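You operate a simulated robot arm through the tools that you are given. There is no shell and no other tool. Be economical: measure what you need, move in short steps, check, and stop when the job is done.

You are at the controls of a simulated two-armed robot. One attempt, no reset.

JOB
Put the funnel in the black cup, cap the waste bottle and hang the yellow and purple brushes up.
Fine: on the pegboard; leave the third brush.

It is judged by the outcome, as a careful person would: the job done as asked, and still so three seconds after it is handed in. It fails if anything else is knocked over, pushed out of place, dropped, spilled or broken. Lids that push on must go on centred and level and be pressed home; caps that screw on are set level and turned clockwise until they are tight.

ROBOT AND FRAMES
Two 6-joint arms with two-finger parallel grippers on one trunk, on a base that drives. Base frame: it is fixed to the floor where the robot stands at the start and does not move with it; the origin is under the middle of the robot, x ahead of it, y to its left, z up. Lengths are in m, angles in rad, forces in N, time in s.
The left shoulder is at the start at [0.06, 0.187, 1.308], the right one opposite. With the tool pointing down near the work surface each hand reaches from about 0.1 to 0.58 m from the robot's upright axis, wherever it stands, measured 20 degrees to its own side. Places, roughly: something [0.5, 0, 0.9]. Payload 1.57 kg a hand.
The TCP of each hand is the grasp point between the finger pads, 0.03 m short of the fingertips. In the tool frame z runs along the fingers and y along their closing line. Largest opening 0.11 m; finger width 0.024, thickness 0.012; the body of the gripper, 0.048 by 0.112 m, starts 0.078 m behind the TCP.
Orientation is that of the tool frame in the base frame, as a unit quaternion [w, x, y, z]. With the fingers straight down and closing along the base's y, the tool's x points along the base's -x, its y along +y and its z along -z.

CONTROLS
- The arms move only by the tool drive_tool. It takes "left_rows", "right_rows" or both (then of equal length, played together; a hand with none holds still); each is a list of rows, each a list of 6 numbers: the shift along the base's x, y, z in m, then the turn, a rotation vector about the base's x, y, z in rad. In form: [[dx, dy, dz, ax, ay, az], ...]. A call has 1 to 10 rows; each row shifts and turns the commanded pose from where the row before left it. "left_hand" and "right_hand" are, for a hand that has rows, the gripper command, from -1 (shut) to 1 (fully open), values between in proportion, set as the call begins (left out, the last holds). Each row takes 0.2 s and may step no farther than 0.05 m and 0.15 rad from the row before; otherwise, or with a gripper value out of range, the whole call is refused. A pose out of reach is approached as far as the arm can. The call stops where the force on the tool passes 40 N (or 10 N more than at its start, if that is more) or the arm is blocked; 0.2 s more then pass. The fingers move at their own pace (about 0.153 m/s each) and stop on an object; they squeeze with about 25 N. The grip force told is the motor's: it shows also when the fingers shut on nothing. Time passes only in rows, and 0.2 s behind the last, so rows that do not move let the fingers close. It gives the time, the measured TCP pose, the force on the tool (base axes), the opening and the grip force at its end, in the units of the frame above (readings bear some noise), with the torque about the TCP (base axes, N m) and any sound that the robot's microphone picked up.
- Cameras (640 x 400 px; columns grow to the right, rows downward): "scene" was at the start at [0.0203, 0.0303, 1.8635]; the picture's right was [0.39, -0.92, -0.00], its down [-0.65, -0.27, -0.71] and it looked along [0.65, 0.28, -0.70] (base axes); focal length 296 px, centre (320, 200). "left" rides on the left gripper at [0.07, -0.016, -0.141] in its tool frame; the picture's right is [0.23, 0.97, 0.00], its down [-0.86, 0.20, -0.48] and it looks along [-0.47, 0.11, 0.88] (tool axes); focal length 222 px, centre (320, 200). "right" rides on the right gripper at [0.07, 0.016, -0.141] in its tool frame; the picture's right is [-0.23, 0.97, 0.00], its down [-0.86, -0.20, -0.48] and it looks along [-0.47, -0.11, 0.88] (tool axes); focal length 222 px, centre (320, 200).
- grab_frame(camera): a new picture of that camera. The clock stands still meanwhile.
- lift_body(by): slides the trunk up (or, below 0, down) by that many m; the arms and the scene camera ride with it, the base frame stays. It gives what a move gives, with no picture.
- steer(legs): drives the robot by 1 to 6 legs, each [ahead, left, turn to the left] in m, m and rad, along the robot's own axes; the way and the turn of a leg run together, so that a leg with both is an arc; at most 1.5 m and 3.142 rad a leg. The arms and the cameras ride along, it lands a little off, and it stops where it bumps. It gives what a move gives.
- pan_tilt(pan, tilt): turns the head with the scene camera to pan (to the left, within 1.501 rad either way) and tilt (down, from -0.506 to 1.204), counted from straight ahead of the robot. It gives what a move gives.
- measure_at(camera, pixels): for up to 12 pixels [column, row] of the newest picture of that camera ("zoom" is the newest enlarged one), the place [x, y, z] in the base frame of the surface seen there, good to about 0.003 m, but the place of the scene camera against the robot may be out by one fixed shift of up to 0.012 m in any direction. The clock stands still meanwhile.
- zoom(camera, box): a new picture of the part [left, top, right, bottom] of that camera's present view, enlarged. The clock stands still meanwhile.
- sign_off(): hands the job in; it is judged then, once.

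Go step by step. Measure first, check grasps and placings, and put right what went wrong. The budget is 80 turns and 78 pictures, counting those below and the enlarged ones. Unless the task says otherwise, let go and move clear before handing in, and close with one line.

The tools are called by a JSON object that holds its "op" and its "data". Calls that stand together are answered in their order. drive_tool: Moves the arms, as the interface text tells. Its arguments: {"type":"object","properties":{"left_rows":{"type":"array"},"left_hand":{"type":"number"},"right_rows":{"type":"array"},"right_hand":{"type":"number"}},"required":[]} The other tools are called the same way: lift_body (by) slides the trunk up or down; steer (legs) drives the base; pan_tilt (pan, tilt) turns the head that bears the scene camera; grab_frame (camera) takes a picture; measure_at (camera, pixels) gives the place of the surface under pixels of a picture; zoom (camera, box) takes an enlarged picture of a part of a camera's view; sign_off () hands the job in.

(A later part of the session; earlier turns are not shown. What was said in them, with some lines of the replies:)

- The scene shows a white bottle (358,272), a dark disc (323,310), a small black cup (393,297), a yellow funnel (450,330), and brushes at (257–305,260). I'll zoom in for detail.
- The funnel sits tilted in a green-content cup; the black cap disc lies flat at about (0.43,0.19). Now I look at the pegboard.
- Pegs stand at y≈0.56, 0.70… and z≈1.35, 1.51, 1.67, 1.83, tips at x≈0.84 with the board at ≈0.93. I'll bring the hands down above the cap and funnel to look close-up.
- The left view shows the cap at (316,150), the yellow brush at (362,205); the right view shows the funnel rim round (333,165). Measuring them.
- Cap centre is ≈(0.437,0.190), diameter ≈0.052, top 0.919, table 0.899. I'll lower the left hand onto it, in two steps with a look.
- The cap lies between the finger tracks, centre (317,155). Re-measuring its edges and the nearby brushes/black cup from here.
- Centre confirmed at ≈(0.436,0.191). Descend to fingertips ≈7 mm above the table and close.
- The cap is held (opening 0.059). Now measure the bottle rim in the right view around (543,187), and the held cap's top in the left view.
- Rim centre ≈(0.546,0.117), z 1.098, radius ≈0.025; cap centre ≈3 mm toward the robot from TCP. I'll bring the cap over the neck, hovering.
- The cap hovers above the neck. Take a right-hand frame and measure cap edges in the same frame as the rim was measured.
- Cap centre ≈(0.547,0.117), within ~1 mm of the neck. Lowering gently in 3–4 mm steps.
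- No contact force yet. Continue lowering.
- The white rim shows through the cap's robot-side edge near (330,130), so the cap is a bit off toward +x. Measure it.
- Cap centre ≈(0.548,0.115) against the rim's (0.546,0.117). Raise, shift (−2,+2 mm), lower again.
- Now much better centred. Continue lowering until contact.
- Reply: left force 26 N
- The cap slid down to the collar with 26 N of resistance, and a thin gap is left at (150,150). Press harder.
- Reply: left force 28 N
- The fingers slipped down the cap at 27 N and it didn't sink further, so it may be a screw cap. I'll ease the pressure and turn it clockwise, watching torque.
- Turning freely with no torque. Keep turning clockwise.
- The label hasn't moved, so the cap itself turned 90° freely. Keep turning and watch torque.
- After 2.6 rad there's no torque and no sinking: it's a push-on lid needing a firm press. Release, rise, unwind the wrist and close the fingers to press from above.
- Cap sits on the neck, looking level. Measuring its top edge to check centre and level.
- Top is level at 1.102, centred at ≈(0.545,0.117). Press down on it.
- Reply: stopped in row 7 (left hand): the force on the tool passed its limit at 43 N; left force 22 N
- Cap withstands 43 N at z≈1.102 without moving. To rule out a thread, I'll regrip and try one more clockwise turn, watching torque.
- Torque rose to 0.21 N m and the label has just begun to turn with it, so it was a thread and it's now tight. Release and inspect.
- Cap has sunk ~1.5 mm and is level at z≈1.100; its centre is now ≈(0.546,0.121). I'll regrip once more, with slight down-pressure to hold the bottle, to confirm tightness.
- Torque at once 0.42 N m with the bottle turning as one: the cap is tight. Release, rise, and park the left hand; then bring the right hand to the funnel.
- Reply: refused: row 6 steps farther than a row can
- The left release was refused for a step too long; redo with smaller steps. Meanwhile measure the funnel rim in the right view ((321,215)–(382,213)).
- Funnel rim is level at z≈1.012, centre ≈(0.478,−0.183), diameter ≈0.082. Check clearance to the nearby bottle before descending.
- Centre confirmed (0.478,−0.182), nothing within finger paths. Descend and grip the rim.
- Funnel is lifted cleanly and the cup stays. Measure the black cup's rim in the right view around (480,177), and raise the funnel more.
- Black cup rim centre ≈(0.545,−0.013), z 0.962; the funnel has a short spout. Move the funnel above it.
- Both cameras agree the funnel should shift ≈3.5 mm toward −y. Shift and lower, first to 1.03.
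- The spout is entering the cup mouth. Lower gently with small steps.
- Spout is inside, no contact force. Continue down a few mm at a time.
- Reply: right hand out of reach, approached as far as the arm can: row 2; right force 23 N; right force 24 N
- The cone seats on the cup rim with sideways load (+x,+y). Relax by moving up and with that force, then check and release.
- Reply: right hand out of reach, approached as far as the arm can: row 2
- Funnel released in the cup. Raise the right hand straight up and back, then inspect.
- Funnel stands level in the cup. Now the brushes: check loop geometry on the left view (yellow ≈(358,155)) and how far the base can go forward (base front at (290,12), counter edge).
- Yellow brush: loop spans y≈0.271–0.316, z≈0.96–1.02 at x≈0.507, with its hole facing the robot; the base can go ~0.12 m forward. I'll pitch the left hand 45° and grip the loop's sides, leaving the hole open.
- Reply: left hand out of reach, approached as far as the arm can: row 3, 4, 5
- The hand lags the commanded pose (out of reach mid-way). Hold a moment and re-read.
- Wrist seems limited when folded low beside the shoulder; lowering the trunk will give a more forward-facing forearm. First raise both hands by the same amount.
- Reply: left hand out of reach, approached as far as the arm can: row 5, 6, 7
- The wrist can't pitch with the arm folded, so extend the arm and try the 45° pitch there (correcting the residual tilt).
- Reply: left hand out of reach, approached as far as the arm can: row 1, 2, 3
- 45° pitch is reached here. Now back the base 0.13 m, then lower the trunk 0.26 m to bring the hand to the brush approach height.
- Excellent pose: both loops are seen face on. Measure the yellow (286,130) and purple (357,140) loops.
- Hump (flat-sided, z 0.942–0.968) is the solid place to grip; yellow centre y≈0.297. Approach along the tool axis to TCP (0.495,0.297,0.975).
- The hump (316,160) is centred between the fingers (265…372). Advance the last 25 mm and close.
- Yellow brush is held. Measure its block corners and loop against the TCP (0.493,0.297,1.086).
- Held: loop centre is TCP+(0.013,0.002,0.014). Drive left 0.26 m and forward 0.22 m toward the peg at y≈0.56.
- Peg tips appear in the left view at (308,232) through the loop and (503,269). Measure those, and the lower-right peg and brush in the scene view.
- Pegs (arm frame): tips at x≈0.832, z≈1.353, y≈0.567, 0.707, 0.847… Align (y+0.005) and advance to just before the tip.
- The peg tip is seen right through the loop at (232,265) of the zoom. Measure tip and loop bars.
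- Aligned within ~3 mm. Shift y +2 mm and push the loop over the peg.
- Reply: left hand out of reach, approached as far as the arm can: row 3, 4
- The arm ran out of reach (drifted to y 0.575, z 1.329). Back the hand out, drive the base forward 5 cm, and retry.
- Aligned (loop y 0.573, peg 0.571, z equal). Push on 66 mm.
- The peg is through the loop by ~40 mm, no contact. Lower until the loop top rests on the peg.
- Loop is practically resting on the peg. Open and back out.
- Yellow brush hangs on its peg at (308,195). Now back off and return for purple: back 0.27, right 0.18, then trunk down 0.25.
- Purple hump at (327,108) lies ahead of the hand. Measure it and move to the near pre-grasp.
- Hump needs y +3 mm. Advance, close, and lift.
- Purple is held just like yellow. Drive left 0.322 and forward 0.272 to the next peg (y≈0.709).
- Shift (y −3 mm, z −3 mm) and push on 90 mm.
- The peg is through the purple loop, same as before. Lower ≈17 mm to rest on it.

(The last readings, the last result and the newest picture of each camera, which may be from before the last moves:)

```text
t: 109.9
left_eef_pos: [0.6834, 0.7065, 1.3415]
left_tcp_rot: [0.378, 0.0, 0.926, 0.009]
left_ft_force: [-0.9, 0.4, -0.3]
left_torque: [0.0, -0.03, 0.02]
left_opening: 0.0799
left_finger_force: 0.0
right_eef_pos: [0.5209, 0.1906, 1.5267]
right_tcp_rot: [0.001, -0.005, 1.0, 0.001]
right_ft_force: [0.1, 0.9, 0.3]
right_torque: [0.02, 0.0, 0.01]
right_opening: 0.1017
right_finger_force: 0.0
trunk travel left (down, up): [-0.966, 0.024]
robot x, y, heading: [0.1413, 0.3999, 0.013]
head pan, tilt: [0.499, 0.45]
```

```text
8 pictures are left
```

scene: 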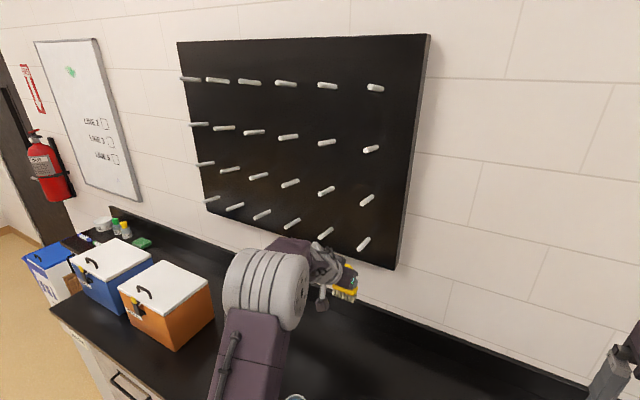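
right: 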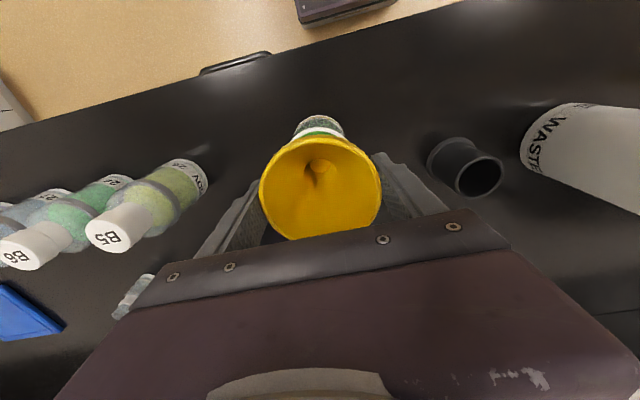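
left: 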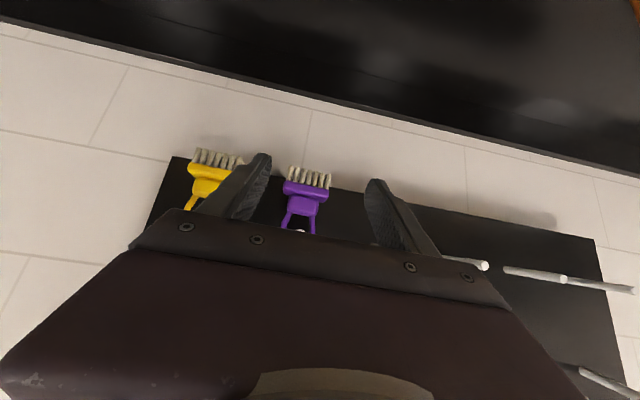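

Both brushes hang on their pegs. Back off a little and take a last look over the bench.

{"op": "steer", "data": {"legs": [[-0.25, 0, 0]]}}

{"op": "pan_tilt", "data": {"pan": -0.15, "tilt": 0.65}}

{"op": "grab_frame", "data": {"camera": "scene"}}

{"op": "grab_frame", "data": {"camera": "left"}}

```text
t: 111.8
left_eef_pos: [0.4409, 0.7051, 1.3384]
left_tcp_rot: [0.377, 0.0, 0.926, 0.009]
left_ft_force: [0.7, -0.9, -0.4]
left_torque: [0.02, 0.05, -0.02]
left_opening: 0.0798
left_finger_force: 0.0
right_eef_pos: [0.2806, 0.1876, 1.5237]
right_tcp_rot: [-0.002, -0.005, 1.0, -0.001]
right_ft_force: [-0.5, -0.6, 0.1]
right_torque: [-0.02, 0.09, -0.01]
right_opening: 0.1021
right_finger_force: 0.0
trunk travel left (down, up): [-0.966, 0.024]
robot x, y, heading: [-0.1158, 0.3954, 0.007]
head pan, tilt: [0.499, 0.45]
```

```text
t: 112.8
left_eef_pos: [0.4345, 0.7053, 1.3414]
left_tcp_rot: [0.379, -0.001, 0.925, 0.01]
left_ft_force: [-0.4, 0.0, -0.3]
left_torque: [0.04, -0.01, -0.02]
left_opening: 0.0798
left_finger_force: 0.1
right_eef_pos: [0.273, 0.1883, 1.5256]
right_tcp_rot: [0.001, -0.006, 1.0, 0.0]
right_ft_force: [-0.6, 0.1, -0.4]
right_torque: [0.01, -0.02, 0.02]
right_opening: 0.1018
right_finger_force: 0.0
trunk travel left (down, up): [-0.966, 0.024]
robot x, y, heading: [-0.1141, 0.3964, 0.007]
head pan, tilt: [-0.15, 0.649]
```

```text
7 pictures are left
```

scene: 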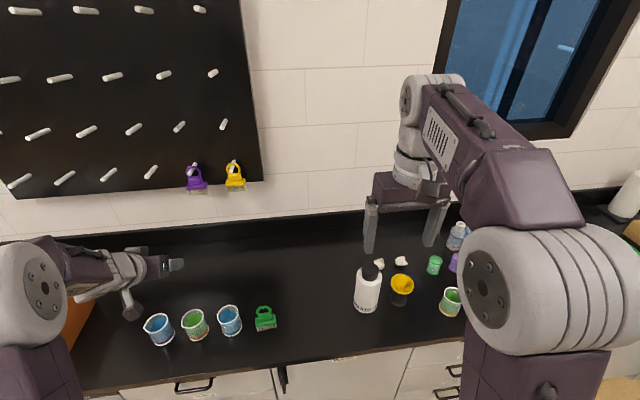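

```text
6 pictures are left
5 turns are left
```

left: 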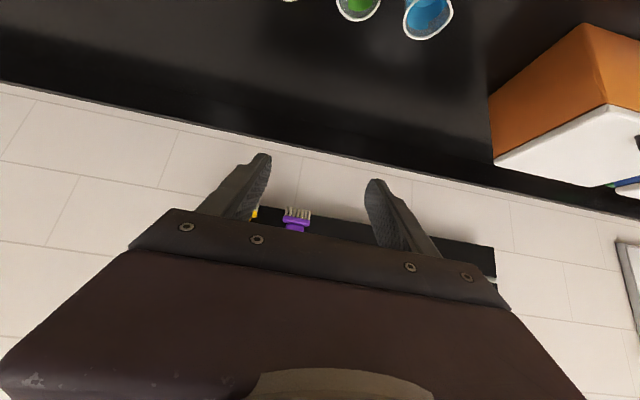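

The final scene shows the capped bottle (367,288), the funnel in the black cup (401,287), the purple and yellow brushes on their pegs (197,178 and 235,176), and the green brush untouched. Everything is in order, so I'm handing in.

{"op": "sign_off", "data": {}}

```text
The job is handed in.
```

The funnel is in the black cup, the waste bottle's cap is screwed on tight, and the yellow and purple brushes hang on the pegboard. The green brush was left where it was. Tightening the cap moved the bottle about 5 mm and turned its label slightly.
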